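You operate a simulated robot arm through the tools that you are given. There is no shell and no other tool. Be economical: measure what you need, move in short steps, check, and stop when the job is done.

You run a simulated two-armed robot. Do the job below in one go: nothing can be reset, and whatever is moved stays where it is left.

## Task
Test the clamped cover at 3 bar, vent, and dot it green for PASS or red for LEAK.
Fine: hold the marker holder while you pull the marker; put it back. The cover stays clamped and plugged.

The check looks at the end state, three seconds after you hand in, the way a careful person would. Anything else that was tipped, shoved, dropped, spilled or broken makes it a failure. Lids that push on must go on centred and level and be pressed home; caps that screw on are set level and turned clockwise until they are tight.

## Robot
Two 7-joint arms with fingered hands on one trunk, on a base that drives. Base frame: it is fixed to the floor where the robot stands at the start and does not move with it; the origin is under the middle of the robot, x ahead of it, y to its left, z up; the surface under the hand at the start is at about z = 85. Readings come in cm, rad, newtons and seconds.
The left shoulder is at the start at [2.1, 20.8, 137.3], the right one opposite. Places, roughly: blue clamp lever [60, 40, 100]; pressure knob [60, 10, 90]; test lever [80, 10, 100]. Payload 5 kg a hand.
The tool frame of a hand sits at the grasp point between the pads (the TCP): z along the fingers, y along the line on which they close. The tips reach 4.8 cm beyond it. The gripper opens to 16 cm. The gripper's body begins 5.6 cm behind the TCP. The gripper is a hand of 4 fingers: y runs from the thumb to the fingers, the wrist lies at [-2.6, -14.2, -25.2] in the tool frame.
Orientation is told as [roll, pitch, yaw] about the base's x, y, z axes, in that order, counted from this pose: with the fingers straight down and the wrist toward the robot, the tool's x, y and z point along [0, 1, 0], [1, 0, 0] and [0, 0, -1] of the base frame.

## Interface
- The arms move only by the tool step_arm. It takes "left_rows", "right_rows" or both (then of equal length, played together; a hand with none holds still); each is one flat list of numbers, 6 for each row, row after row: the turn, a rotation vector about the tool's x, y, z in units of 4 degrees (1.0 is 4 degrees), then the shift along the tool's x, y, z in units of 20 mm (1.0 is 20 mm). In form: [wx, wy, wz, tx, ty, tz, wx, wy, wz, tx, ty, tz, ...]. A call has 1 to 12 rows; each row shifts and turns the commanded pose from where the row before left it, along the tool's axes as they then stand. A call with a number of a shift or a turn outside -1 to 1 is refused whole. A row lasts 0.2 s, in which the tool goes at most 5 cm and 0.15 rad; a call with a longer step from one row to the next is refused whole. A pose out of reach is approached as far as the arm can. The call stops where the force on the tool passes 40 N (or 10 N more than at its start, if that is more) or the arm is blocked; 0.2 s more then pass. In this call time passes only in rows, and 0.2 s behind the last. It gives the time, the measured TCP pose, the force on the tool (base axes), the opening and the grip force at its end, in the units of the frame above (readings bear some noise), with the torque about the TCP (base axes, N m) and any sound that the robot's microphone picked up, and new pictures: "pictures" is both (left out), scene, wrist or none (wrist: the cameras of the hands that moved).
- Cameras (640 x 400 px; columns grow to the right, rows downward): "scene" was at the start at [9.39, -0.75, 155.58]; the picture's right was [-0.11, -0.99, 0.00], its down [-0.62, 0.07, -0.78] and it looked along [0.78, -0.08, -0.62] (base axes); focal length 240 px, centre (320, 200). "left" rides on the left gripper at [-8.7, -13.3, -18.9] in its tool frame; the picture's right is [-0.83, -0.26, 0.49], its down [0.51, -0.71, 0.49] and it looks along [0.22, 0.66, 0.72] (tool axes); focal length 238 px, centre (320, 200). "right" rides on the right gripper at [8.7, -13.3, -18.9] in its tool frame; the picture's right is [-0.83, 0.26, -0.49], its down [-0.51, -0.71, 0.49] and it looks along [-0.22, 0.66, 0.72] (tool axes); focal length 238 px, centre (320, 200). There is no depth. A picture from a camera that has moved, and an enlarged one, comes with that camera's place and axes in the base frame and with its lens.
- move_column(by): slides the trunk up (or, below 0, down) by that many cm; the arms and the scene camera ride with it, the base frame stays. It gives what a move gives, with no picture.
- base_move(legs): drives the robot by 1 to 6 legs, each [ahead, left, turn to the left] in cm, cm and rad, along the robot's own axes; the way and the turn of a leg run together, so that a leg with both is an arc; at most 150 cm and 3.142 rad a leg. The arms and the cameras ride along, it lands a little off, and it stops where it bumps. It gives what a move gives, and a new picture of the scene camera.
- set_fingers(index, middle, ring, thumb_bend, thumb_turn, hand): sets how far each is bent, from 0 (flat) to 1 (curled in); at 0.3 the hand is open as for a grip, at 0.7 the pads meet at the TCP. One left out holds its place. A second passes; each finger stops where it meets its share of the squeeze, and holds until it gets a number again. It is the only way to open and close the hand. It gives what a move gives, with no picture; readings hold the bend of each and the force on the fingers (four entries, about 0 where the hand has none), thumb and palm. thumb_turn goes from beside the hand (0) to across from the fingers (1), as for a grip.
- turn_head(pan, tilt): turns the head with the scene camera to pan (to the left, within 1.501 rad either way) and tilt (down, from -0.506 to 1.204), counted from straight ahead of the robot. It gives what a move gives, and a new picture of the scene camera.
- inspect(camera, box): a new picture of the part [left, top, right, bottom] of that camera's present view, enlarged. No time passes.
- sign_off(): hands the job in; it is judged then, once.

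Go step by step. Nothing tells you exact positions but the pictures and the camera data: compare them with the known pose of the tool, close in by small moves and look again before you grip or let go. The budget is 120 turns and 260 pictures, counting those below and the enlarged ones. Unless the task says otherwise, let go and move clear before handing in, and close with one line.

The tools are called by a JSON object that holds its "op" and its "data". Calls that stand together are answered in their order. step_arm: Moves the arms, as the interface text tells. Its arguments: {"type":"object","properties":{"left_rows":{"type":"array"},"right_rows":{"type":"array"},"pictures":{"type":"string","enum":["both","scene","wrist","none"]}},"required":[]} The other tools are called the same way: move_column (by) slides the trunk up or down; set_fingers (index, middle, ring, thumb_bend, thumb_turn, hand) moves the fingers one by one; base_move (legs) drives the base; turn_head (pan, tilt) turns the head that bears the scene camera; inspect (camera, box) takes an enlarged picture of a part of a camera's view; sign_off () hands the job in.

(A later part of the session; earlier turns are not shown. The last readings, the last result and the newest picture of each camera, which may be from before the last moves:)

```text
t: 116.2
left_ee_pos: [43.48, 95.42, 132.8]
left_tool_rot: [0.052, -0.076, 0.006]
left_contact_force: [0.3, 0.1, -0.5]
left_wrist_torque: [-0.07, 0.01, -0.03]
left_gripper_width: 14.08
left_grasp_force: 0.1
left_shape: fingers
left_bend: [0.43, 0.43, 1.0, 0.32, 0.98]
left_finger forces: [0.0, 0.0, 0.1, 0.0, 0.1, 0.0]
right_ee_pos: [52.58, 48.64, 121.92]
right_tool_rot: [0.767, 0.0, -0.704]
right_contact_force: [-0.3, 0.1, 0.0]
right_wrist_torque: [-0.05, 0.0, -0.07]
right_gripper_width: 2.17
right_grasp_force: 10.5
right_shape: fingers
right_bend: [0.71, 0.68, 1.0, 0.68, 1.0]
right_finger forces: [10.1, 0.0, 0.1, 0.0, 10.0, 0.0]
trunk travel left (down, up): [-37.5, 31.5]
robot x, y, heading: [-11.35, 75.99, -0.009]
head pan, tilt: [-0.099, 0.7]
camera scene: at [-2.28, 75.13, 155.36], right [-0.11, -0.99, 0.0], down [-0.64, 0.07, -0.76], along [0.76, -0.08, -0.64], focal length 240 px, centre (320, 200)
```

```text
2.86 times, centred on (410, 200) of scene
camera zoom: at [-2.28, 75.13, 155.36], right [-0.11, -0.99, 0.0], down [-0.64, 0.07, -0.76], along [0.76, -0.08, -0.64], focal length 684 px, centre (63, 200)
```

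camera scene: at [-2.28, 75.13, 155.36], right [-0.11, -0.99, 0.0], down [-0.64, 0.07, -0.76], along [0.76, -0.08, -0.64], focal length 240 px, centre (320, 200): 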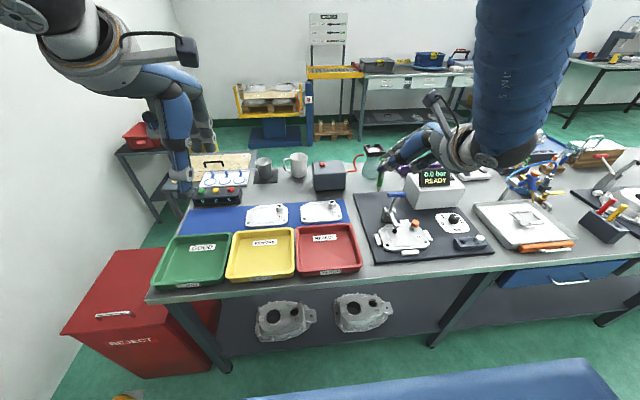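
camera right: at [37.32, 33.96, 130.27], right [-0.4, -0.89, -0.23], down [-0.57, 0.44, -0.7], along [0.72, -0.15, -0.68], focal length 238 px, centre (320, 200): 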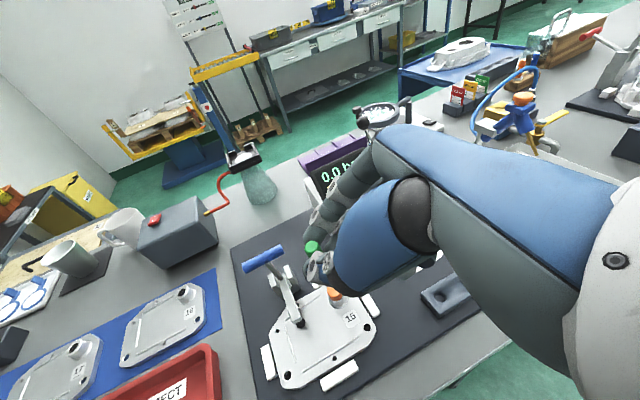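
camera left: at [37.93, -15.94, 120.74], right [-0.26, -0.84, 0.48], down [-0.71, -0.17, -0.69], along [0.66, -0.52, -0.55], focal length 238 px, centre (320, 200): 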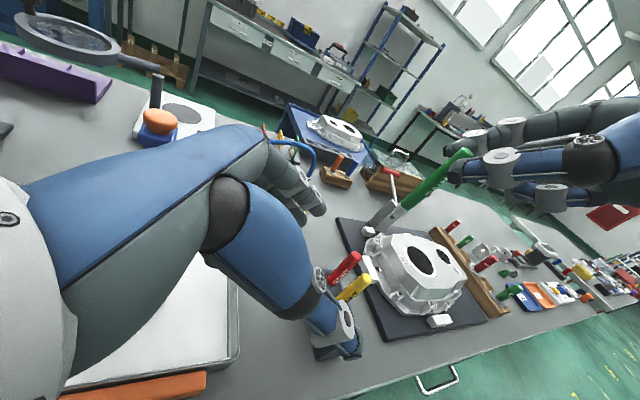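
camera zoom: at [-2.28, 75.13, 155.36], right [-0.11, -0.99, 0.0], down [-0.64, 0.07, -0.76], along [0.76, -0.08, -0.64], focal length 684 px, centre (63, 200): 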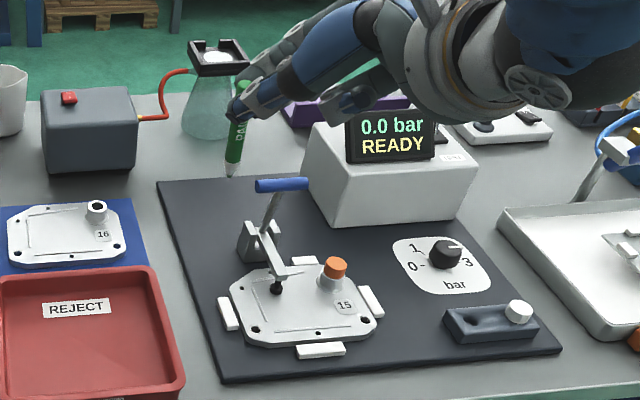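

Now the reach is comfortable. I'll move sideways at height over the dot spot, then lower to about 9 cm above it and check.

{"op": "step_arm", "data": {"right_rows": [0, 0, 0, -0.85, 0.7, -0.82, 0, 0, 0, -0.85, 0.7, -0.82, 0, 0, 0, -0.85, 0.7, -0.82, 0, 0, 0, -0.85, 0.7, -0.82, 0, 0, 0, -0.85, 0.7, -0.82, 0, 0, 0, -0.69, 0, 0.72, 0, 0, 0, -0.69, 0, 0.72, 0, 0, 0, -0.69, 0, 0.72, 0, 0, 0, -0.69, 0, 0.72, 0, 0, 0, -0.69, 0, 0.72, 0, 0, 0, -0.69, 0, 0.72, 0, 0, 0, -0.69, 0, 0.72]}}

{"op": "inspect", "data": {"camera": "scene", "box": [360, 170, 460, 270]}}

{"op": "inspect", "data": {"camera": "right", "box": [200, 160, 440, 400]}}

```text
t: 118.8
left_ee_pos: [43.47, 95.48, 132.75]
left_tool_rot: [0.051, -0.075, 0.007]
left_contact_force: [-0.2, -0.5, 0.8]
left_wrist_torque: [0.03, 0.02, 0.0]
left_gripper_width: 14.06
left_grasp_force: 0.0
left_shape: fingers
left_bend: [0.43, 0.43, 1.0, 0.32, 0.98]
left_finger forces: [0.0, 0.0, 0.0, 0.0, 0.0, 0.0]
right_ee_pos: [50.35, 34.93, 107.76]
right_tool_rot: [0.768, 0.0, -0.704]
right_contact_force: [0.0, 0.1, -0.2]
right_wrist_torque: [0.05, 0.06, -0.02]
right_gripper_width: 2.15
right_grasp_force: 9.6
right_shape: fingers
right_bend: [0.71, 0.68, 1.0, 0.68, 1.0]
right_finger forces: [10.0, 0.1, 0.0, 0.0, 9.9, 0.0]
trunk travel left (down, up): [-37.5, 31.5]
robot x, y, heading: [-11.45, 75.89, -0.006]
head pan, tilt: [-0.099, 0.7]
camera scene: at [-2.2, 74.97, 155.35], right [-0.11, -0.99, 0.0], down [-0.64, 0.07, -0.76], along [0.76, -0.08, -0.64], focal length 240 px, centre (320, 200)
camera right: at [35.86, 38.36, 127.4], right [-0.41, -0.88, -0.23], down [-0.56, 0.44, -0.7], along [0.72, -0.16, -0.67], focal length 238 px, centre (320, 200)
```

scene: 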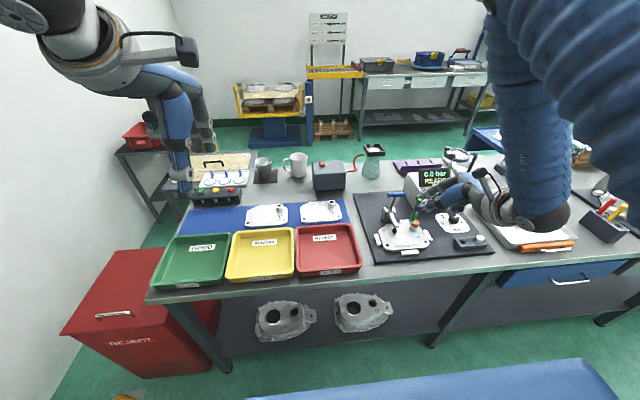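
right: 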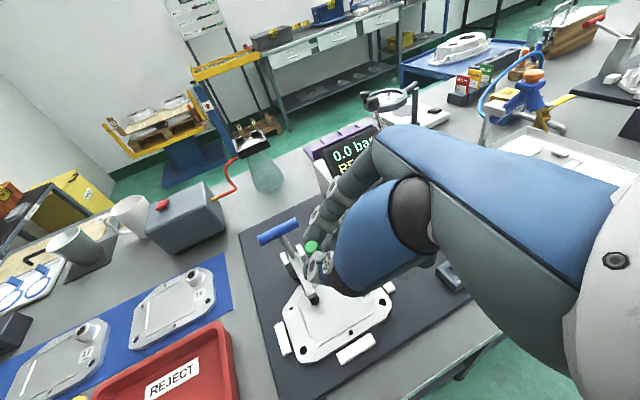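

```text
4.00 times, centred on (410, 220) of scene
camera zoom: at [-2.2, 74.97, 155.35], right [-0.11, -0.99, 0.0], down [-0.64, 0.07, -0.76], along [0.76, -0.08, -0.64], focal length 958 px, centre (-40, 120)
```

zoom: 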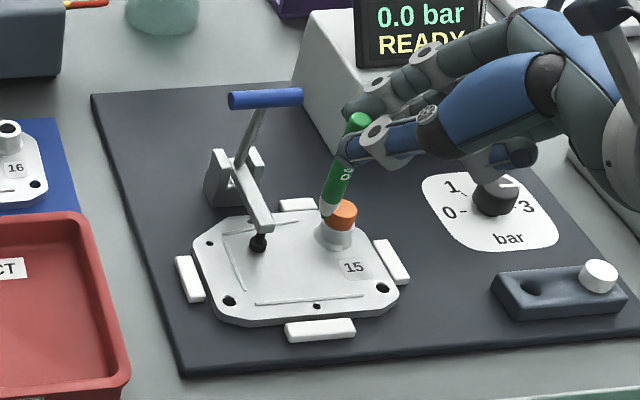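

```text
1.67 times, centred on (320, 280) of right
camera zoom: at [35.86, 38.36, 127.4], right [-0.41, -0.88, -0.23], down [-0.56, 0.44, -0.7], along [0.72, -0.16, -0.67], focal length 397 px, centre (320, 67)
```

zoom: 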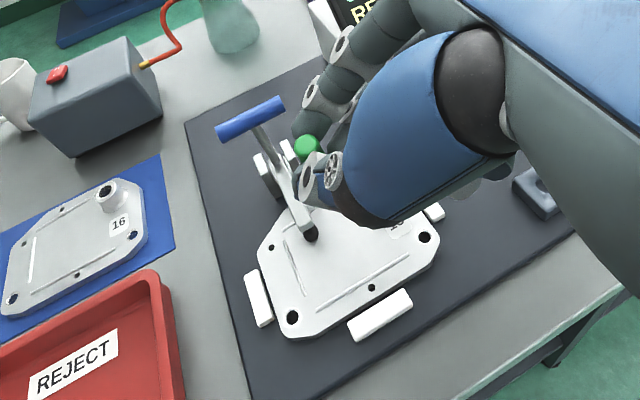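

Tip position confirmed. I'll nudge slightly away from the plug, to about (51.5, 38.5), and descend to about 1 cm above the cover.

{"op": "step_arm", "data": {"right_rows": [0, 0, 0, 0.12, -0.73, 0.12, 0, 0, 0, -0.655, 0, 0.684, 0, 0, 0, -0.655, 0, 0.684, 0, 0, 0, -0.655, 0, 0.684, 0, 0, 0, -0.52, 0, 0.54], "pictures": "none"}}

{"op": "inspect", "data": {"camera": "scene", "box": [375, 190, 435, 250]}}

{"op": "inspect", "data": {"camera": "right", "box": [220, 200, 400, 380]}}

```text
t: 120.0
left_ee_pos: [43.28, 95.48, 132.75]
left_tool_rot: [0.051, -0.073, 0.004]
left_contact_force: [-0.3, 0.8, -0.8]
left_wrist_torque: [-0.04, -0.04, 0.02]
left_gripper_width: 14.05
left_grasp_force: 0.1
left_shape: fingers
left_bend: [0.43, 0.43, 1.0, 0.32, 0.98]
left_finger forces: [0.1, 0.1, 0.0, 0.0, 0.1, 0.0]
right_ee_pos: [49.36, 36.37, 100.76]
right_tool_rot: [0.768, 0.0, -0.704]
right_contact_force: [-1.5, 0.1, 2.8]
right_wrist_torque: [-0.05, 0.02, 0.0]
right_gripper_width: 1.99
right_grasp_force: 8.6
right_shape: fingers
right_bend: [0.71, 0.68, 1.0, 0.69, 1.0]
right_finger forces: [8.6, 0.0, 0.0, 0.0, 8.8, 0.0]
trunk travel left (down, up): [-37.5, 31.5]
robot x, y, heading: [-11.53, 75.9, -0.01]
head pan, tilt: [-0.099, 0.7]
```

```text
6.67 times, centred on (405, 220) of scene
camera zoom: at [-2.33, 75.07, 155.36], right [-0.11, -0.99, 0.0], down [-0.64, 0.07, -0.77], along [0.76, -0.08, -0.64], focal length 1597 px, centre (-247, 67)
```

zoom: 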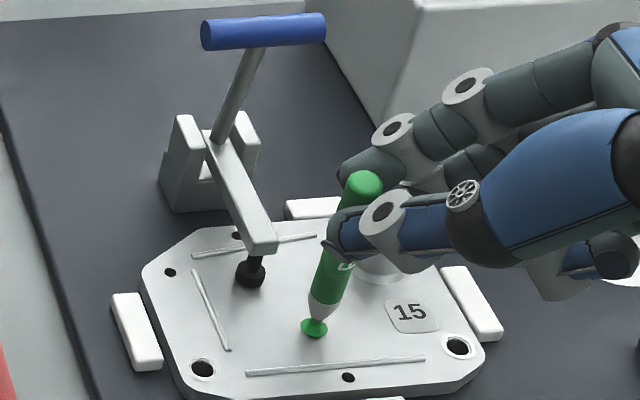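

```text
2.22 times, centred on (310, 290) of right
camera zoom: at [34.77, 39.76, 120.41], right [-0.41, -0.88, -0.23], down [-0.56, 0.44, -0.7], along [0.72, -0.16, -0.67], focal length 530 px, centre (342, 0)
```

zoom: 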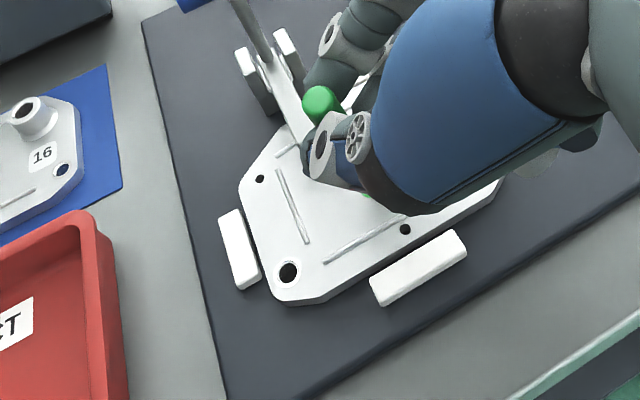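

The tip touched the cover and left a green dot. I'll lift straight up and look.

{"op": "step_arm", "data": {"right_rows": [0, 0, 0, 0.69, 0, -0.72, 0, 0, 0, 0.69, 0, -0.72, 0, 0, 0, 0.69, 0, -0.72, 0, 0, 0, 0.69, 0, -0.72, 0, 0, 0, 0.69, 0, -0.72, 0, 0, 0, 0.69, 0, -0.72, 0, 0, 0, 0.69, 0, -0.72, 0, 0, 0, 0.69, 0, -0.72, 0, 0, 0, 0.69, 0, -0.72, 0, 0, 0, 0.69, 0, -0.72], "pictures": "none"}}

{"op": "inspect", "data": {"camera": "scene", "box": [360, 180, 440, 260]}}

{"op": "inspect", "data": {"camera": "scene", "box": [370, 120, 470, 220]}}

```text
t: 122.2
left_ee_pos: [43.22, 95.51, 132.83]
left_tool_rot: [0.049, -0.075, 0.004]
left_contact_force: [-0.5, 0.4, -0.1]
left_wrist_torque: [-0.05, -0.07, -0.02]
left_gripper_width: 14.09
left_grasp_force: 0.1
left_shape: fingers
left_bend: [0.43, 0.43, 1.0, 0.32, 0.98]
left_finger forces: [0.1, 0.1, 0.1, 0.0, 0.0, 0.0]
right_ee_pos: [49.15, 36.35, 120.77]
right_tool_rot: [0.769, 0.002, -0.706]
right_contact_force: [0.0, 0.0, -0.7]
right_wrist_torque: [-0.05, -0.01, -0.05]
right_gripper_width: 1.77
right_grasp_force: 7.6
right_shape: fingers
right_bend: [0.71, 0.68, 1.0, 0.69, 1.0]
right_finger forces: [7.4, 0.0, 0.1, 0.0, 7.5, 0.0]
trunk travel left (down, up): [-37.5, 31.5]
robot x, y, heading: [-11.51, 75.74, -0.005]
head pan, tilt: [-0.099, 0.7]
```

```text
5.00 times, centred on (400, 220) of scene
camera zoom: at [-2.37, 75.08, 155.36], right [-0.11, -0.99, 0.0], down [-0.64, 0.07, -0.77], along [0.76, -0.08, -0.64], focal length 1198 px, centre (-80, 100)
```

zoom: 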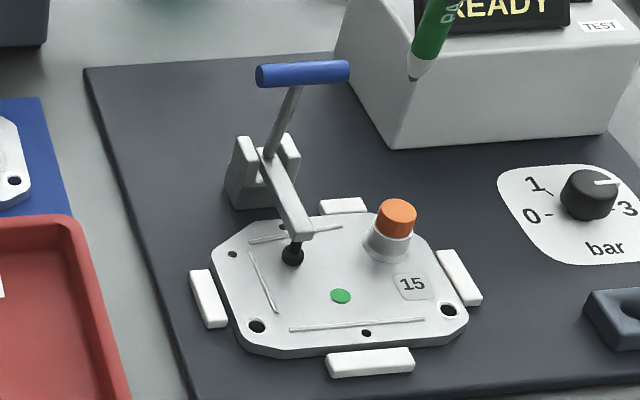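

```text
4.00 times, centred on (420, 170) of scene
camera zoom: at [-2.37, 75.08, 155.36], right [-0.11, -0.99, 0.0], down [-0.64, 0.07, -0.77], along [0.76, -0.08, -0.64], focal length 958 px, centre (-80, 320)
```

zoom: 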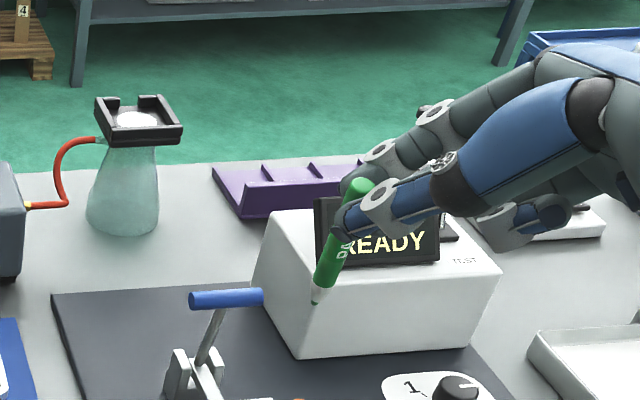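

A clean green dot sits on the clear face of cover 15, with the clamp and plug untouched. I'll firm up the grip and drive back right to the holder.

{"op": "set_fingers", "data": {"hand": "right", "index": 0.76, "thumb_bend": 0.74}}

{"op": "step_arm", "data": {"right_rows": [0, 0, 0, 0.69, 0, -0.72, 0, 0, 0, 0.69, 0, -0.72], "pictures": "none"}}

{"op": "base_move", "data": {"legs": [[0, -76, 0]]}}

{"op": "inspect", "data": {"camera": "scene", "box": [370, 140, 490, 300]}}

{"op": "inspect", "data": {"camera": "right", "box": [200, 160, 440, 400]}}

```text
t: 123.2
left_ee_pos: [43.3, 95.38, 132.69]
left_tool_rot: [0.052, -0.075, 0.005]
left_contact_force: [-0.2, -0.1, 0.2]
left_wrist_torque: [-0.01, -0.03, 0.0]
left_gripper_width: 14.06
left_grasp_force: 0.1
left_shape: fingers
left_bend: [0.43, 0.43, 1.0, 0.32, 0.98]
left_finger forces: [0.0, 0.0, 0.0, 0.0, 0.1, 0.0]
right_ee_pos: [49.36, 36.18, 120.77]
right_tool_rot: [0.767, 0.0, -0.705]
right_contact_force: [-0.4, 0.0, 0.7]
right_wrist_torque: [-0.12, 0.07, -0.01]
right_gripper_width: 1.66
right_grasp_force: 14.2
right_shape: fingers
right_bend: [0.72, 0.68, 1.0, 0.69, 1.0]
right_finger forces: [13.2, 0.4, 0.1, 0.0, 14.0, 0.0]
trunk travel left (down, up): [-37.5, 31.5]
robot x, y, heading: [-11.04, 75.84, -0.006]
head pan, tilt: [-0.099, 0.7]
```

```text
t: 123.8
left_ee_pos: [43.34, 95.44, 132.78]
left_tool_rot: [0.052, -0.076, 0.004]
left_contact_force: [-0.4, 0.4, -0.2]
left_wrist_torque: [0.01, -0.01, -0.01]
left_gripper_width: 14.08
left_grasp_force: 0.0
left_shape: fingers
left_bend: [0.43, 0.43, 1.0, 0.32, 0.98]
left_finger forces: [0.0, 0.1, 0.0, 0.2, 0.0, 0.0]
right_ee_pos: [48.87, 36.21, 124.72]
right_tool_rot: [0.768, 0.001, -0.704]
right_contact_force: [0.1, -0.4, -1.0]
right_wrist_torque: [-0.06, 0.03, -0.07]
right_gripper_width: 1.64
right_grasp_force: 13.7
right_shape: fingers
right_bend: [0.72, 0.68, 1.0, 0.69, 1.0]
right_finger forces: [13.3, 0.5, 0.1, 0.0, 13.9, 0.0]
trunk travel left (down, up): [-37.5, 31.5]
robot x, y, heading: [-11.61, 75.91, -0.004]
head pan, tilt: [-0.099, 0.7]
```

```text
t: 127.9
left_ee_pos: [43.06, 22.38, 132.78]
left_tool_rot: [0.051, -0.075, 0.015]
left_contact_force: [0.2, -0.7, 0.2]
left_wrist_torque: [0.03, -0.02, 0.01]
left_gripper_width: 14.06
left_grasp_force: 0.0
left_shape: fingers
left_bend: [0.43, 0.43, 1.0, 0.32, 0.98]
left_finger forces: [0.0, 0.1, 0.0, 0.2, 0.0, 0.0]
right_ee_pos: [49.35, -36.99, 124.7]
right_tool_rot: [0.767, -0.001, -0.697]
right_contact_force: [0.6, 0.5, -0.5]
right_wrist_torque: [0.1, -0.03, 0.05]
right_gripper_width: 1.5
right_grasp_force: 14.5
right_shape: fingers
right_bend: [0.73, 0.68, 1.0, 0.69, 1.0]
right_finger forces: [12.8, 1.8, 0.0, 0.0, 14.0, 0.0]
trunk travel left (down, up): [-37.5, 31.5]
robot x, y, heading: [-12.02, 1.87, 0.002]
head pan, tilt: [-0.099, 0.7]
camera scene: at [-2.35, 1.33, 155.35], right [-0.1, -1.0, 0.0], down [-0.64, 0.06, -0.76], along [0.76, -0.07, -0.64], focal length 240 px, centre (320, 200)
```

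scene: 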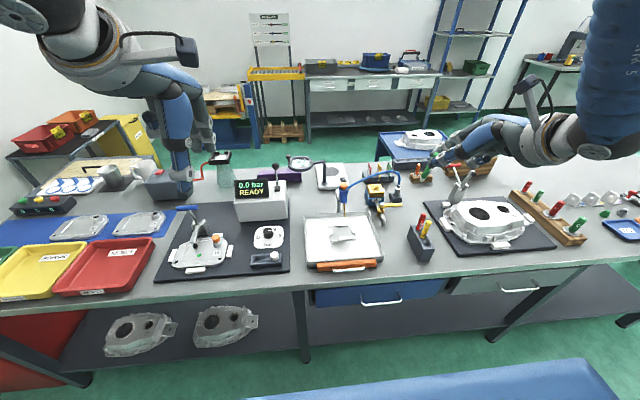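

```text
2.50 times, centred on (430, 220) of scene
camera zoom: at [-2.35, 1.33, 155.35], right [-0.1, -1.0, 0.0], down [-0.64, 0.06, -0.76], along [0.76, -0.07, -0.64], focal length 599 px, centre (45, 150)
```

zoom: 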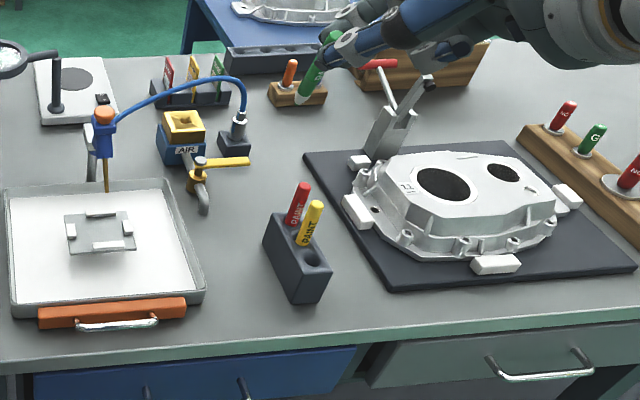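

```text
1.67 times, centred on (320, 280) of right
camera zoom: at [34.85, -33.84, 144.29], right [-0.4, -0.89, -0.23], down [-0.56, 0.44, -0.7], along [0.72, -0.15, -0.67], focal length 397 px, centre (320, 67)
```

zoom: 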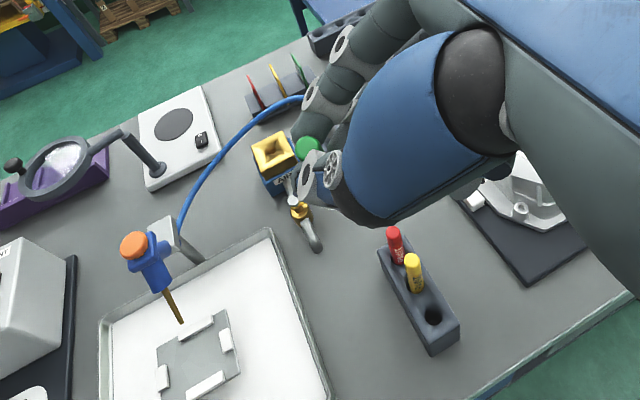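

The grip reading is changing, so I'll look closely at how the marker sits before going on.

{"op": "inspect", "data": {"camera": "scene", "box": [405, 140, 465, 190]}}

{"op": "inspect", "data": {"camera": "right", "box": [290, 180, 370, 280]}}

```text
8.00 times, centred on (435, 165) of scene
camera zoom: at [-2.35, 1.33, 155.35], right [-0.1, -1.0, 0.0], down [-0.64, 0.06, -0.76], along [0.76, -0.07, -0.64], focal length 1916 px, centre (-600, 480)
```

zoom: 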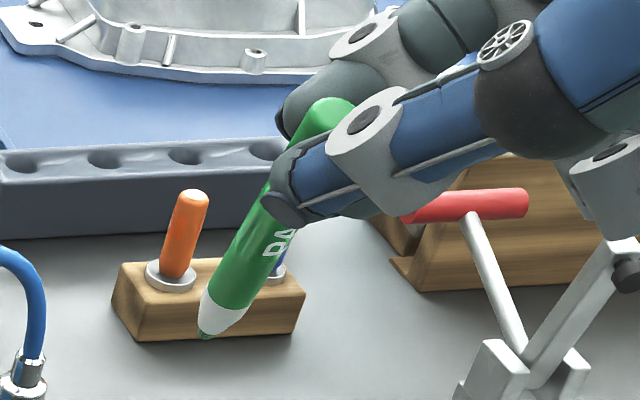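

```text
4.00 times, centred on (330, 230) of right
camera zoom: at [34.85, -33.84, 144.29], right [-0.4, -0.89, -0.23], down [-0.56, 0.44, -0.7], along [0.72, -0.15, -0.67], focal length 953 px, centre (280, 80)
```

zoom: 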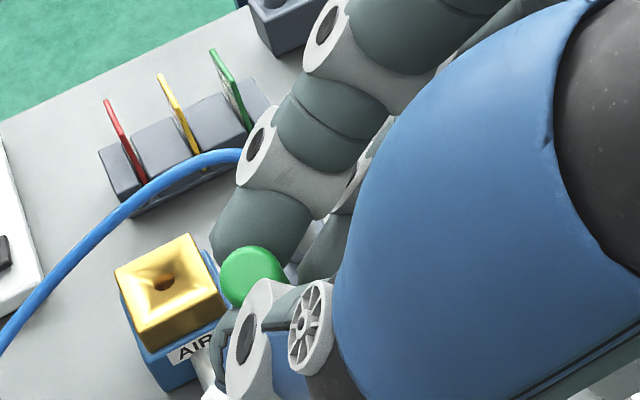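

The marker has pivoted about 9° in the pinch, with the tip leaning away along the finger direction. I'll tilt the hand back 9° to make it vertical and recheck.

{"op": "step_arm", "data": {"right_rows": [0, -0.75, 0, 0, 0, 0, 0, -0.75, 0, 0, 0, 0, 0, -0.75, 0, 0, 0, 0], "pictures": "none"}}

{"op": "inspect", "data": {"camera": "scene", "box": [400, 140, 460, 190]}}

{"op": "inspect", "data": {"camera": "right", "box": [290, 180, 370, 280]}}

{"op": "inspect", "data": {"camera": "left", "box": [0, 0, 640, 400]}}

```text
t: 128.7
left_ee_pos: [42.99, 22.32, 132.79]
left_tool_rot: [0.05, -0.073, 0.016]
left_contact_force: [0.7, 0.2, -0.2]
left_wrist_torque: [-0.03, 0.0, 0.02]
left_gripper_width: 14.07
left_grasp_force: 0.0
left_shape: fingers
left_bend: [0.43, 0.43, 1.0, 0.32, 0.98]
left_finger forces: [0.0, 0.0, 0.0, 0.0, 0.0, 0.0]
right_ee_pos: [49.46, -36.87, 124.86]
right_tool_rot: [0.612, 0.0, -0.695]
right_contact_force: [0.0, 1.6, -0.1]
right_wrist_torque: [0.07, 0.0, -0.01]
right_gripper_width: 1.48
right_grasp_force: 14.7
right_shape: fingers
right_bend: [0.73, 0.68, 1.0, 0.69, 1.0]
right_finger forces: [12.8, 1.7, 0.0, 0.1, 14.2, 0.0]
trunk travel left (down, up): [-37.5, 31.5]
robot x, y, heading: [-11.85, 1.96, 0.002]
head pan, tilt: [-0.099, 0.7]
```

```text
8.00 times, centred on (430, 165) of scene
camera zoom: at [-2.36, 1.44, 155.36], right [-0.1, -1.0, 0.0], down [-0.64, 0.06, -0.76], along [0.76, -0.07, -0.64], focal length 1916 px, centre (-560, 480)
```

zoom: 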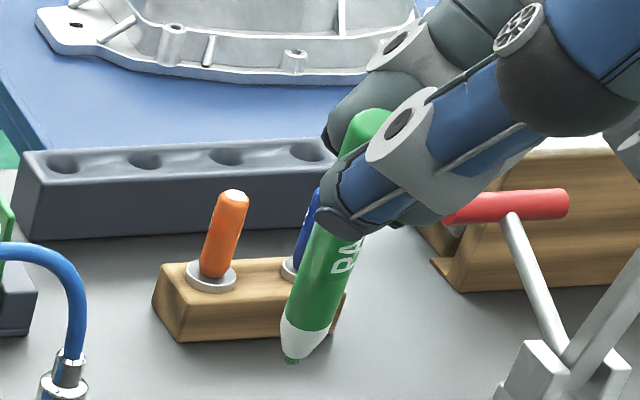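

```text
4.00 times, centred on (330, 230) of right
camera zoom: at [36.84, -31.3, 145.23], right [-0.42, -0.91, -0.08], down [-0.63, 0.35, -0.69], along [0.65, -0.24, -0.72], focal length 953 px, centre (280, 80)
```

zoom: 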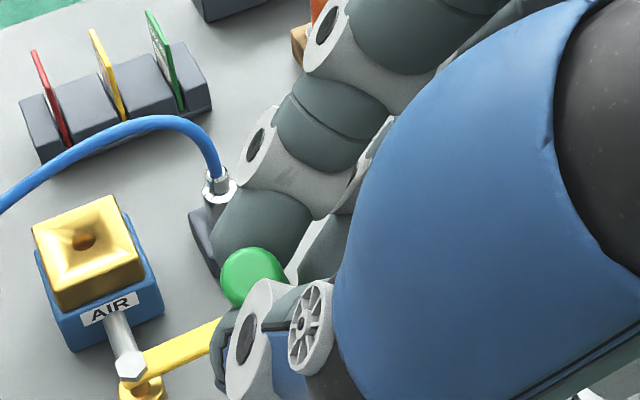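

```text
1.00 times, centred on (320, 200) of left (not enlarged: the box is as wide or as high as the picture)
camera zoom: at [28.63, 12.5, 150.01], right [-0.21, -0.81, -0.55], down [-0.68, 0.52, -0.52], along [0.7, 0.27, -0.66], focal length 238 px, centre (320, 200)
```

zoom: 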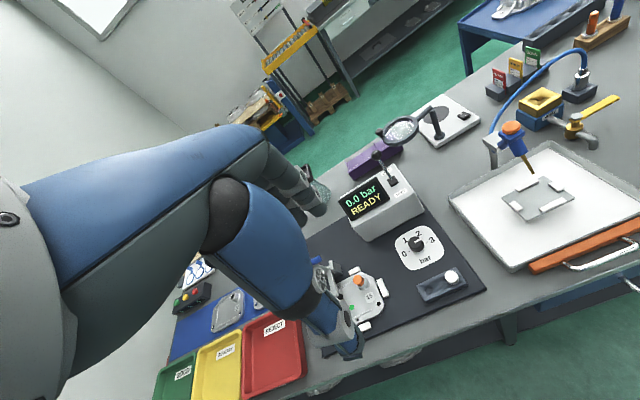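

It's now nearly vertical; I'll trim 2° back and bring the tip to about 7 cm above the empty hole at (46.8, −39.8).

{"op": "step_arm", "data": {"right_rows": [0, 0.5, 0, 0, 0, 0, 0, 0, 0, -0.846, -0.123, 0.412, 0, 0, 0, -0.846, -0.123, 0.412, 0, 0, 0, -0.846, -0.123, 0.412, 0, 0, 0, -0.846, -0.123, 0.412, 0, 0, 0, -0.846, -0.123, 0.412, 0, 0, 0, -0.846, -0.123, 0.412, 0, 0, 0, -0.846, -0.123, 0.412, 0, 0, 0, -0.846, -0.123, 0.412], "pictures": "none"}}

{"op": "inspect", "data": {"camera": "scene", "box": [390, 180, 470, 270]}}

{"op": "inspect", "data": {"camera": "right", "box": [260, 190, 400, 370]}}

```text
t: 130.7
left_ee_pos: [43.1, 22.21, 132.72]
left_tool_rot: [0.053, -0.074, 0.018]
left_contact_force: [0.9, -0.5, -0.4]
left_wrist_torque: [0.05, 0.04, 0.0]
left_gripper_width: 14.04
left_grasp_force: 0.0
left_shape: fingers
left_bend: [0.43, 0.43, 1.0, 0.32, 0.98]
left_finger forces: [0.1, 0.1, 0.1, 0.0, 0.0, 0.0]
right_ee_pos: [43.46, -41.26, 111.38]
right_tool_rot: [0.643, 0.001, -0.695]
right_contact_force: [-0.3, 0.5, -0.3]
right_wrist_torque: [0.11, 0.02, 0.04]
right_gripper_width: 1.44
right_grasp_force: 14.8
right_shape: fingers
right_bend: [0.73, 0.68, 1.0, 0.69, 1.0]
right_finger forces: [13.9, 1.7, 0.0, 0.0, 14.5, 0.1]
trunk travel left (down, up): [-37.5, 31.5]
robot x, y, heading: [-12.04, 2.05, 0.0]
head pan, tilt: [-0.099, 0.7]
```

```text
4.44 times, centred on (430, 225) of scene
camera zoom: at [-2.29, 1.28, 155.35], right [-0.1, -1.0, 0.0], down [-0.64, 0.06, -0.76], along [0.76, -0.07, -0.64], focal length 1065 px, centre (-169, 89)
```

zoom: 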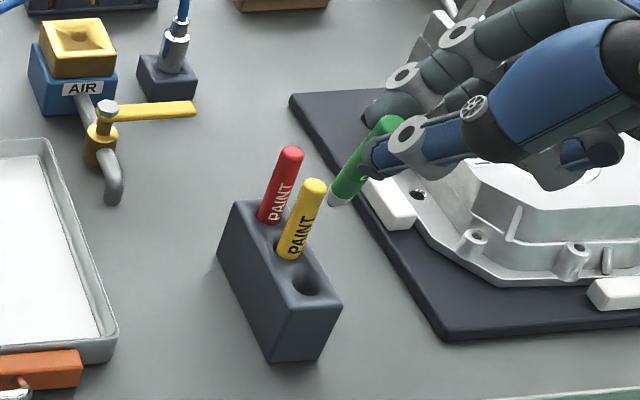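

```text
2.22 times, centred on (330, 280) of right
camera zoom: at [30.36, -36.06, 131.66], right [-0.42, -0.9, -0.11], down [-0.61, 0.37, -0.7], along [0.67, -0.22, -0.71], focal length 530 px, centre (298, 22)
```

zoom: 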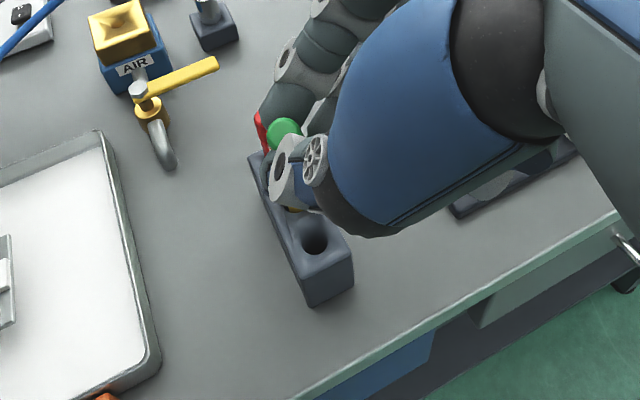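

The marker seems tilted again; I'll look closer to see what is happening in the grip.

{"op": "inspect", "data": {"camera": "scene", "box": [420, 195, 460, 230]}}

{"op": "inspect", "data": {"camera": "right", "box": [290, 200, 360, 290]}}

```text
11.43 times, centred on (440, 212) of scene
camera zoom: at [-2.29, 1.28, 155.35], right [-0.1, -1.0, 0.0], down [-0.64, 0.06, -0.76], along [0.76, -0.07, -0.64], focal length 2738 px, centre (-1051, 57)
```

zoom: 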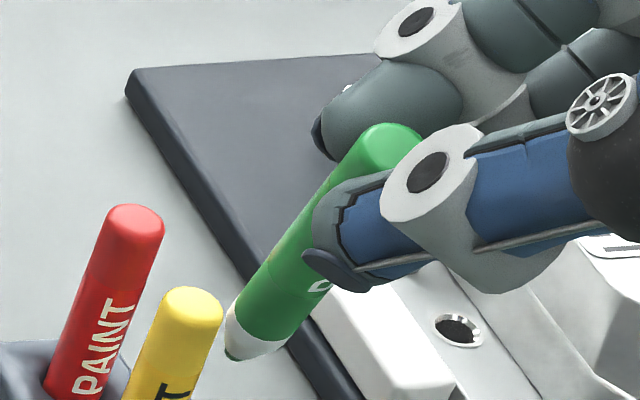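

```text
4.44 times, centred on (325, 245) of right
camera zoom: at [30.36, -36.06, 131.66], right [-0.42, -0.9, -0.11], down [-0.61, 0.37, -0.7], along [0.67, -0.22, -0.71], focal length 1059 px, centre (298, 0)
```

zoom: 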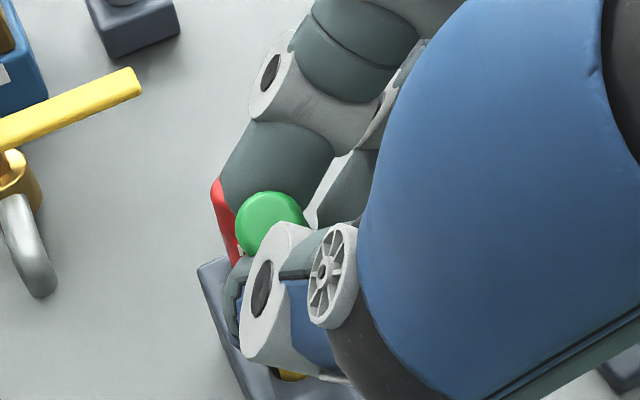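

The marker actually leans about 14° away from the robot. I'll correct with a combined rotation and check again quickly.

{"op": "step_arm", "data": {"right_rows": [0.615, -0.45, 0.46, 0, 0, 0, 0.615, -0.45, 0.46, 0, 0, 0, 0.615, -0.45, 0.46, 0, 0, 0, 0.615, -0.45, 0.46, 0, 0, 0], "pictures": "none"}}

{"op": "inspect", "data": {"camera": "scene", "box": [405, 195, 455, 255]}}

{"op": "inspect", "data": {"camera": "right", "box": [260, 190, 400, 370]}}

```text
t: 131.7
left_ee_pos: [43.11, 22.33, 132.77]
left_tool_rot: [0.049, -0.076, 0.016]
left_contact_force: [0.2, -0.6, -0.2]
left_wrist_torque: [0.01, 0.01, 0.02]
left_gripper_width: 14.07
left_grasp_force: 0.1
left_shape: fingers
left_bend: [0.43, 0.43, 1.0, 0.32, 0.98]
left_finger forces: [0.0, 0.0, 0.0, 0.0, 0.0, 0.1]
right_ee_pos: [43.46, -41.13, 111.33]
right_tool_rot: [0.517, 0.215, -0.71]
right_contact_force: [0.1, 0.6, 0.5]
right_wrist_torque: [0.0, -0.04, -0.03]
right_gripper_width: 1.43
right_grasp_force: 16.4
right_shape: fingers
right_bend: [0.73, 0.68, 1.0, 0.69, 1.0]
right_finger forces: [14.3, 2.7, 0.0, 0.1, 15.0, 0.0]
trunk travel left (down, up): [-37.5, 31.5]
robot x, y, heading: [-11.87, 1.91, 0.005]
head pan, tilt: [-0.099, 0.7]
```

```text
6.67 times, centred on (430, 225) of scene
camera zoom: at [-2.34, 1.34, 155.35], right [-0.1, -1.0, 0.0], down [-0.64, 0.06, -0.76], along [0.76, -0.07, -0.64], focal length 1597 px, centre (-413, 33)
```

zoom: 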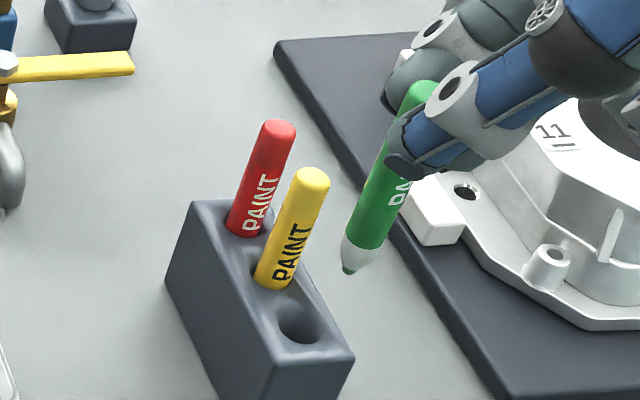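

```text
2.22 times, centred on (330, 280) of right
camera zoom: at [35.8, -36.88, 134.38], right [-0.43, -0.9, -0.05], down [-0.76, 0.4, -0.51], along [0.48, -0.19, -0.86], focal length 530 px, centre (298, 22)
```

zoom: 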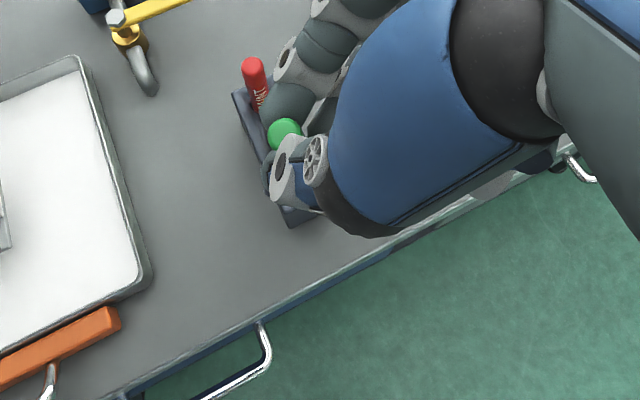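

The marker is vertical again. I'll shift the tip over the hole centre and verify before lowering.

{"op": "step_arm", "data": {"right_rows": [0, 0, 0, 0.285, 0.72, -0.02, 0, 0, 0, 0.285, 0.72, -0.02], "pictures": "none"}}

{"op": "inspect", "data": {"camera": "scene", "box": [405, 195, 455, 255]}}

{"op": "inspect", "data": {"camera": "left", "box": [440, 100, 640, 300]}}

```text
t: 132.3
left_ee_pos: [43.15, 22.13, 132.76]
left_tool_rot: [0.05, -0.075, 0.016]
left_contact_force: [-0.1, 0.3, -0.2]
left_wrist_torque: [0.02, 0.01, 0.01]
left_gripper_width: 14.06
left_grasp_force: 0.1
left_shape: fingers
left_bend: [0.43, 0.43, 1.0, 0.32, 0.98]
left_finger forces: [0.1, 0.1, 0.0, 0.0, 0.0, 0.0]
right_ee_pos: [46.4, -42.2, 111.27]
right_tool_rot: [0.518, 0.215, -0.707]
right_contact_force: [0.1, 0.5, -0.4]
right_wrist_torque: [0.03, 0.03, 0.05]
right_gripper_width: 1.44
right_grasp_force: 15.0
right_shape: fingers
right_bend: [0.74, 0.68, 1.0, 0.69, 1.0]
right_finger forces: [13.9, 1.7, 0.0, 0.1, 14.7, 0.0]
trunk travel left (down, up): [-37.5, 31.5]
robot x, y, heading: [-11.57, 2.62, 0.005]
head pan, tilt: [-0.099, 0.7]
```

```text
6.67 times, centred on (430, 225) of scene
camera zoom: at [-2.33, 1.32, 155.35], right [-0.1, -1.0, 0.0], down [-0.64, 0.06, -0.76], along [0.76, -0.07, -0.64], focal length 1597 px, centre (-413, 33)
```

zoom: 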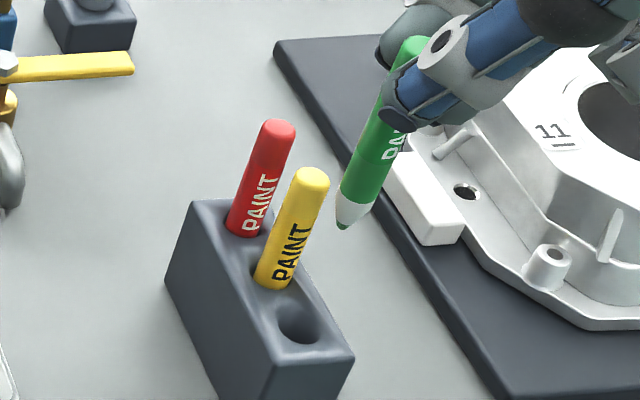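

```text
2.00 times, centred on (540, 200) of left
camera zoom: at [28.65, 12.38, 150.01], right [-0.21, -0.81, -0.55], down [-0.68, 0.52, -0.52], along [0.7, 0.27, -0.66], focal length 477 px, centre (-120, 200)
```

zoom: 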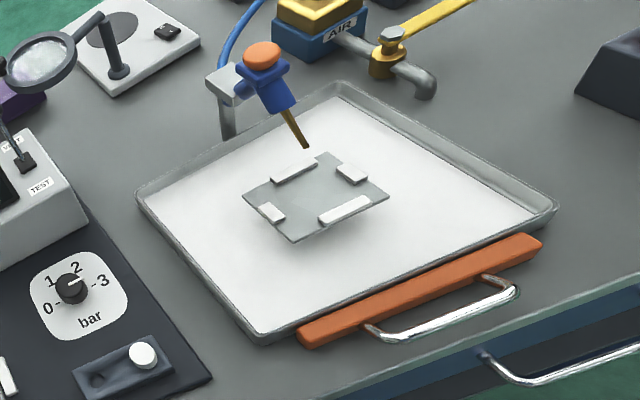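

The tip is on the vertical line through the hole in this view. I'll lower 5 cm and check again.

{"op": "step_arm", "data": {"right_rows": [0, 0, 0, -0.4, 0.177, 0.705, 0, 0, 0, -0.4, 0.177, 0.705, 0, 0, 0, -0.4, 0.177, 0.705], "pictures": "none"}}

{"op": "inspect", "data": {"camera": "scene", "box": [405, 195, 455, 255]}}

{"op": "inspect", "data": {"camera": "right", "box": [260, 190, 400, 370]}}

```text
t: 133.1
left_ee_pos: [43.14, 22.16, 132.72]
left_tool_rot: [0.052, -0.074, 0.016]
left_contact_force: [0.3, 0.5, -0.4]
left_wrist_torque: [0.04, 0.0, 0.01]
left_gripper_width: 14.07
left_grasp_force: 0.0
left_shape: fingers
left_bend: [0.43, 0.43, 1.0, 0.32, 0.98]
left_finger forces: [0.0, 0.0, 0.0, 0.1, 0.0, 0.0]
right_ee_pos: [46.38, -42.27, 106.32]
right_tool_rot: [0.519, 0.215, -0.708]
right_contact_force: [0.9, 0.1, -0.3]
right_wrist_torque: [0.03, 0.08, 0.06]
right_gripper_width: 1.43
right_grasp_force: 15.1
right_shape: fingers
right_bend: [0.74, 0.68, 1.0, 0.69, 1.0]
right_finger forces: [14.4, 1.5, 0.0, 0.1, 15.1, 0.0]
trunk travel left (down, up): [-37.5, 31.5]
robot x, y, heading: [-11.73, 1.56, 0.006]
head pan, tilt: [-0.099, 0.7]
```

```text
6.67 times, centred on (430, 225) of scene
camera zoom: at [-2.28, 1.33, 155.35], right [-0.1, -1.0, 0.0], down [-0.64, 0.06, -0.76], along [0.76, -0.07, -0.64], focal length 1597 px, centre (-413, 33)
```

zoom: 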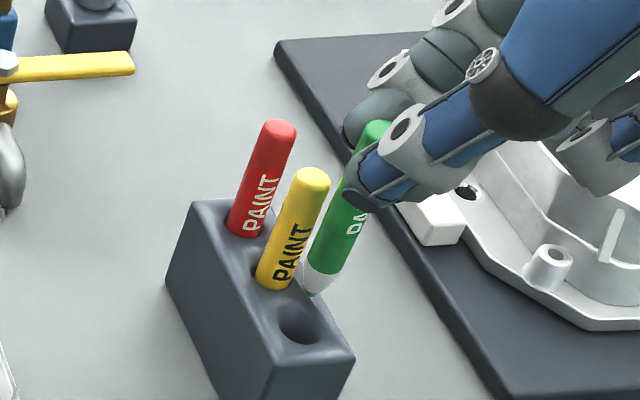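

```text
2.22 times, centred on (330, 280) of right
camera zoom: at [38.75, -37.98, 129.27], right [-0.43, -0.9, -0.05], down [-0.76, 0.39, -0.51], along [0.48, -0.19, -0.86], focal length 530 px, centre (298, 22)
```

zoom: 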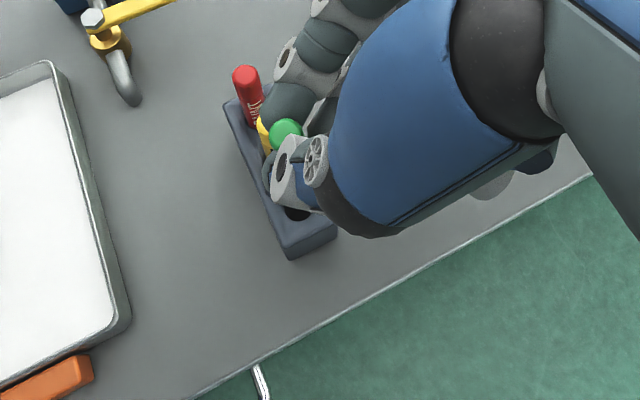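

The tip reads as being right above the hole with about 2 cm left. I'll lower 3.5 cm into it and check the force.

{"op": "step_arm", "data": {"right_rows": [0, 0, 0, -0.21, 0.093, 0.37, 0, 0, 0, -0.21, 0.093, 0.37, 0, 0, 0, -0.21, 0.093, 0.37, 0, 0, 0, -0.21, 0.093, 0.37], "pictures": "none"}}

{"op": "inspect", "data": {"camera": "scene", "box": [405, 195, 455, 255]}}

{"op": "inspect", "data": {"camera": "right", "box": [280, 220, 380, 320]}}

```text
t: 134.1
left_ee_pos: [42.97, 22.22, 132.9]
left_tool_rot: [0.05, -0.076, 0.016]
left_contact_force: [0.8, 0.3, 0.2]
left_wrist_torque: [0.02, 0.03, -0.01]
left_gripper_width: 14.05
left_grasp_force: 0.0
left_shape: fingers
left_bend: [0.43, 0.43, 1.0, 0.32, 0.98]
left_finger forces: [0.0, 0.0, 0.1, 0.0, 0.0, 0.0]
right_ee_pos: [46.48, -42.07, 103.22]
right_tool_rot: [0.522, 0.211, -0.706]
right_contact_force: [2.1, -1.6, 33.6]
right_wrist_torque: [0.0, -0.9, -0.07]
right_gripper_width: 1.14
right_grasp_force: 33.5
right_shape: fingers
right_bend: [0.76, 0.65, 1.0, 0.69, 1.0]
right_finger forces: [28.5, 13.1, 0.0, 0.1, 25.5, 0.1]
trunk travel left (down, up): [-37.5, 31.5]
robot x, y, heading: [-11.55, 2.03, 0.002]
head pan, tilt: [-0.099, 0.7]
```

```text
6.67 times, centred on (430, 225) of scene
camera zoom: at [-2.51, 1.46, 155.4], right [-0.1, -1.0, 0.0], down [-0.64, 0.06, -0.77], along [0.76, -0.07, -0.64], focal length 1597 px, centre (-413, 33)
```

zoom: 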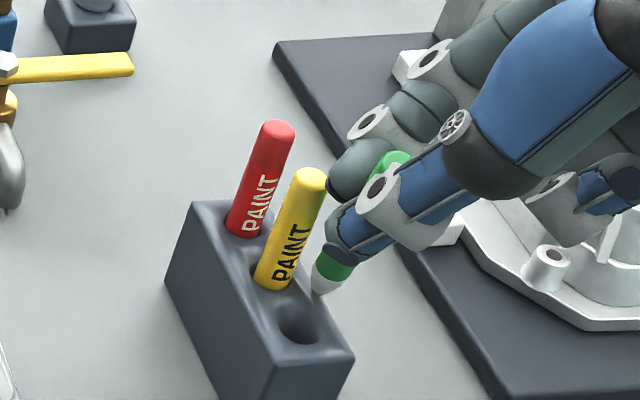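

```text
4.00 times, centred on (330, 270) of right
camera zoom: at [38.55, -37.84, 126.15], right [-0.43, -0.9, -0.05], down [-0.76, 0.39, -0.52], along [0.48, -0.19, -0.86], focal length 953 px, centre (280, -80)
```

zoom: 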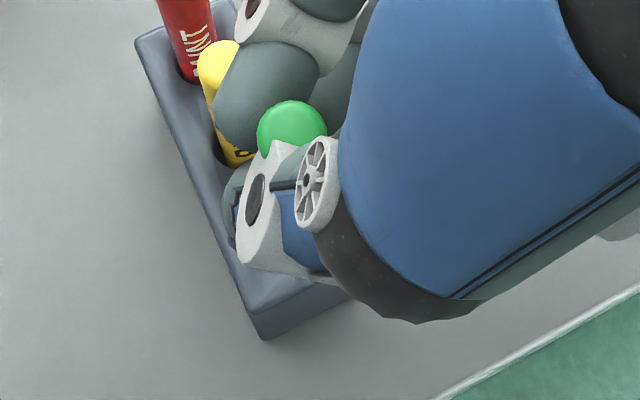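

The tip landed on the block top just beside the hole and slid up in my grip. I'll raise 2.5 cm and re-measure.

{"op": "step_arm", "data": {"right_rows": [0, 0, 0, 0.3, -0.133, -0.53, 0, 0, 0, 0.3, -0.133, -0.53], "pictures": "none"}}

{"op": "inspect", "data": {"camera": "scene", "box": [405, 190, 455, 250]}}

{"op": "inspect", "data": {"camera": "right", "box": [280, 220, 380, 320]}}

```text
t: 134.7
left_ee_pos: [43.06, 22.31, 132.66]
left_tool_rot: [0.05, -0.076, 0.016]
left_contact_force: [-1.0, 0.1, -0.3]
left_wrist_torque: [-0.02, -0.05, -0.02]
left_gripper_width: 14.05
left_grasp_force: 0.0
left_shape: fingers
left_bend: [0.43, 0.43, 1.0, 0.32, 0.98]
left_finger forces: [0.0, 0.0, 0.0, 0.0, 0.1, 0.0]
right_ee_pos: [46.15, -41.78, 105.46]
right_tool_rot: [0.514, 0.217, -0.708]
right_contact_force: [-0.4, 0.2, -0.3]
right_wrist_torque: [-0.03, 0.01, 0.0]
right_gripper_width: 1.03
right_grasp_force: 15.5
right_shape: fingers
right_bend: [0.76, 0.66, 1.0, 0.69, 1.0]
right_finger forces: [13.6, 3.2, 0.0, 0.1, 14.1, 0.0]
trunk travel left (down, up): [-37.5, 31.5]
robot x, y, heading: [-11.68, 2.13, 0.0]
head pan, tilt: [-0.099, 0.7]
```

```text
6.67 times, centred on (430, 220) of scene
camera zoom: at [-2.49, 1.43, 155.35], right [-0.1, -1.0, 0.0], down [-0.64, 0.06, -0.77], along [0.76, -0.07, -0.64], focal length 1597 px, centre (-413, 67)
```

zoom: 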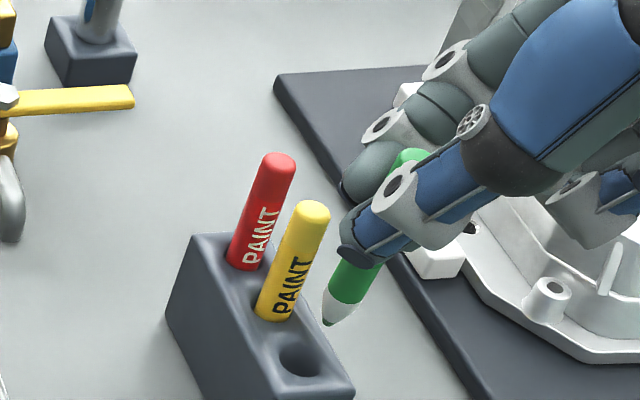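

```text
4.00 times, centred on (330, 270) of right
camera zoom: at [38.42, -37.66, 128.48], right [-0.43, -0.9, -0.04], down [-0.77, 0.39, -0.51], along [0.48, -0.19, -0.86], focal length 953 px, centre (280, -80)
```

zoom: 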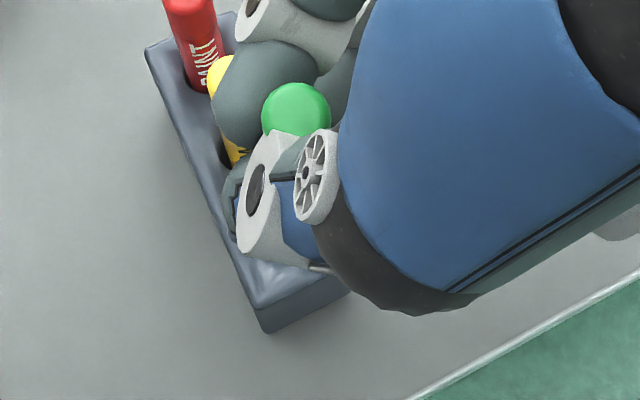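

I need a second view of the tip, so I'll turn the left hand so that its camera looks toward the holder.

{"op": "step_arm", "data": {"left_rows": [0, 0, 1, 0, 0, 0, 0, 0, 1, 0, 0, 0, 0, 0, 1, 0, 0, 0, 0, 0, 1, 0, 0, 0, 0, 0, 1, 0, 0, 0, 0, 0, 1, 0, 0, 0, 0, 0, 1, 0, 0, 0, 0, 0, 1, 0, 0, 0, 0, 0, 1, 0, 0, 0, 0, 0, 1, 0, 0, 0, 0, 0, 1, 0, 0, 0, 0, 0, 1, 0, 0, 0], "pictures": "none"}}

{"op": "step_arm", "data": {"left_rows": [0, 0, 1, 0, 0, 0, 0, 0, 1, 0, 0, 0, 0, 0, 1, 0, 0, 0, 0, 0, 1, 0, 0, 0, 0, 0, 1, 0, 0, 0, 0, 0, 1, 0, 0, 0], "pictures": "wrist"}}

{"op": "inspect", "data": {"camera": "scene", "box": [405, 190, 455, 250]}}

```text
t: 137.3
left_ee_pos: [43.03, 22.3, 132.66]
left_tool_rot: [0.089, -0.012, -0.821]
left_contact_force: [0.5, 1.5, 0.0]
left_wrist_torque: [0.0, 0.04, -0.01]
left_gripper_width: 14.08
left_grasp_force: 0.1
left_shape: fingers
left_bend: [0.43, 0.43, 1.0, 0.32, 0.98]
left_finger forces: [0.0, 0.1, 0.1, 0.0, 0.1, 0.1]
right_ee_pos: [46.28, -41.8, 105.51]
right_tool_rot: [0.519, 0.215, -0.707]
right_contact_force: [0.1, 0.0, -0.9]
right_wrist_torque: [-0.04, 0.04, 0.02]
right_gripper_width: 1.05
right_grasp_force: 15.4
right_shape: fingers
right_bend: [0.76, 0.66, 1.0, 0.69, 1.0]
right_finger forces: [13.5, 3.2, 0.0, 0.0, 14.1, 0.0]
trunk travel left (down, up): [-37.5, 31.5]
robot x, y, heading: [-11.94, 2.07, 0.007]
head pan, tilt: [-0.099, 0.7]
```

```text
t: 138.7
left_ee_pos: [42.53, 20.81, 132.53]
left_tool_rot: [0.096, 0.008, -0.947]
left_contact_force: [-0.4, -0.9, 0.5]
left_wrist_torque: [-0.01, 0.0, -0.02]
left_gripper_width: 14.1
left_grasp_force: 0.1
left_shape: fingers
left_bend: [0.43, 0.43, 1.0, 0.32, 0.98]
left_finger forces: [0.1, 0.0, 0.0, 0.0, 0.0, 0.0]
left hand out of reach, approached as far as the arm can: row 2, 3, 4, 5, 6
right_ee_pos: [46.32, -41.78, 105.47]
right_tool_rot: [0.518, 0.214, -0.708]
right_contact_force: [-0.2, 1.4, -0.6]
right_wrist_torque: [-0.01, 0.0, -0.02]
right_gripper_width: 1.04
right_grasp_force: 15.2
right_shape: fingers
right_bend: [0.76, 0.66, 1.0, 0.69, 1.0]
right_finger forces: [13.6, 3.3, 0.0, 0.0, 14.0, 0.0]
trunk travel left (down, up): [-37.5, 31.5]
robot x, y, heading: [-11.85, 2.27, 0.006]
head pan, tilt: [-0.099, 0.7]
camera left: at [26.52, 25.38, 150.49], right [-0.79, -0.24, -0.56], down [0.03, 0.9, -0.43], along [0.61, -0.36, -0.7], focal length 238 px, centre (320, 200)
```

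left: 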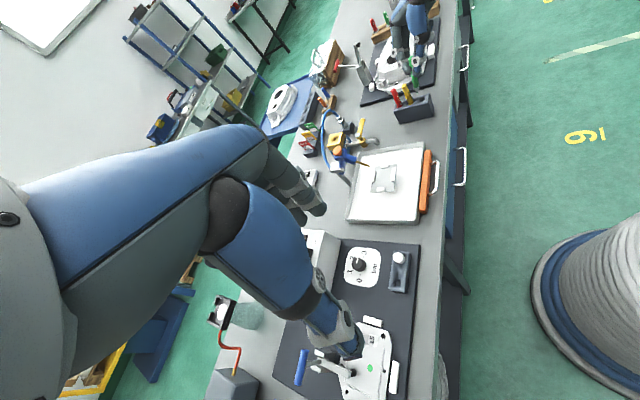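

```text
6.67 times, centred on (430, 220) of scene
camera zoom: at [-2.33, 1.39, 155.35], right [-0.1, -1.0, 0.0], down [-0.64, 0.06, -0.76], along [0.76, -0.07, -0.64], focal length 1597 px, centre (-413, 67)
```

zoom: 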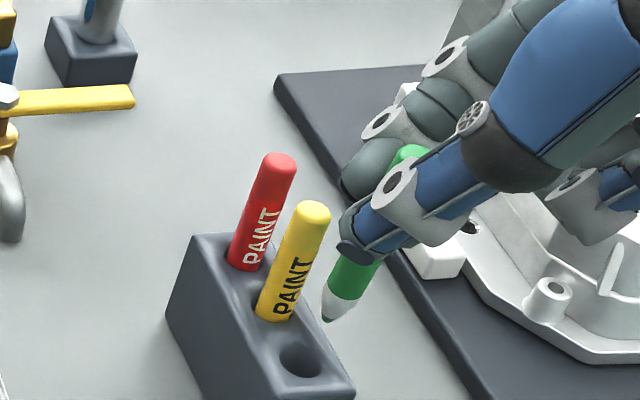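

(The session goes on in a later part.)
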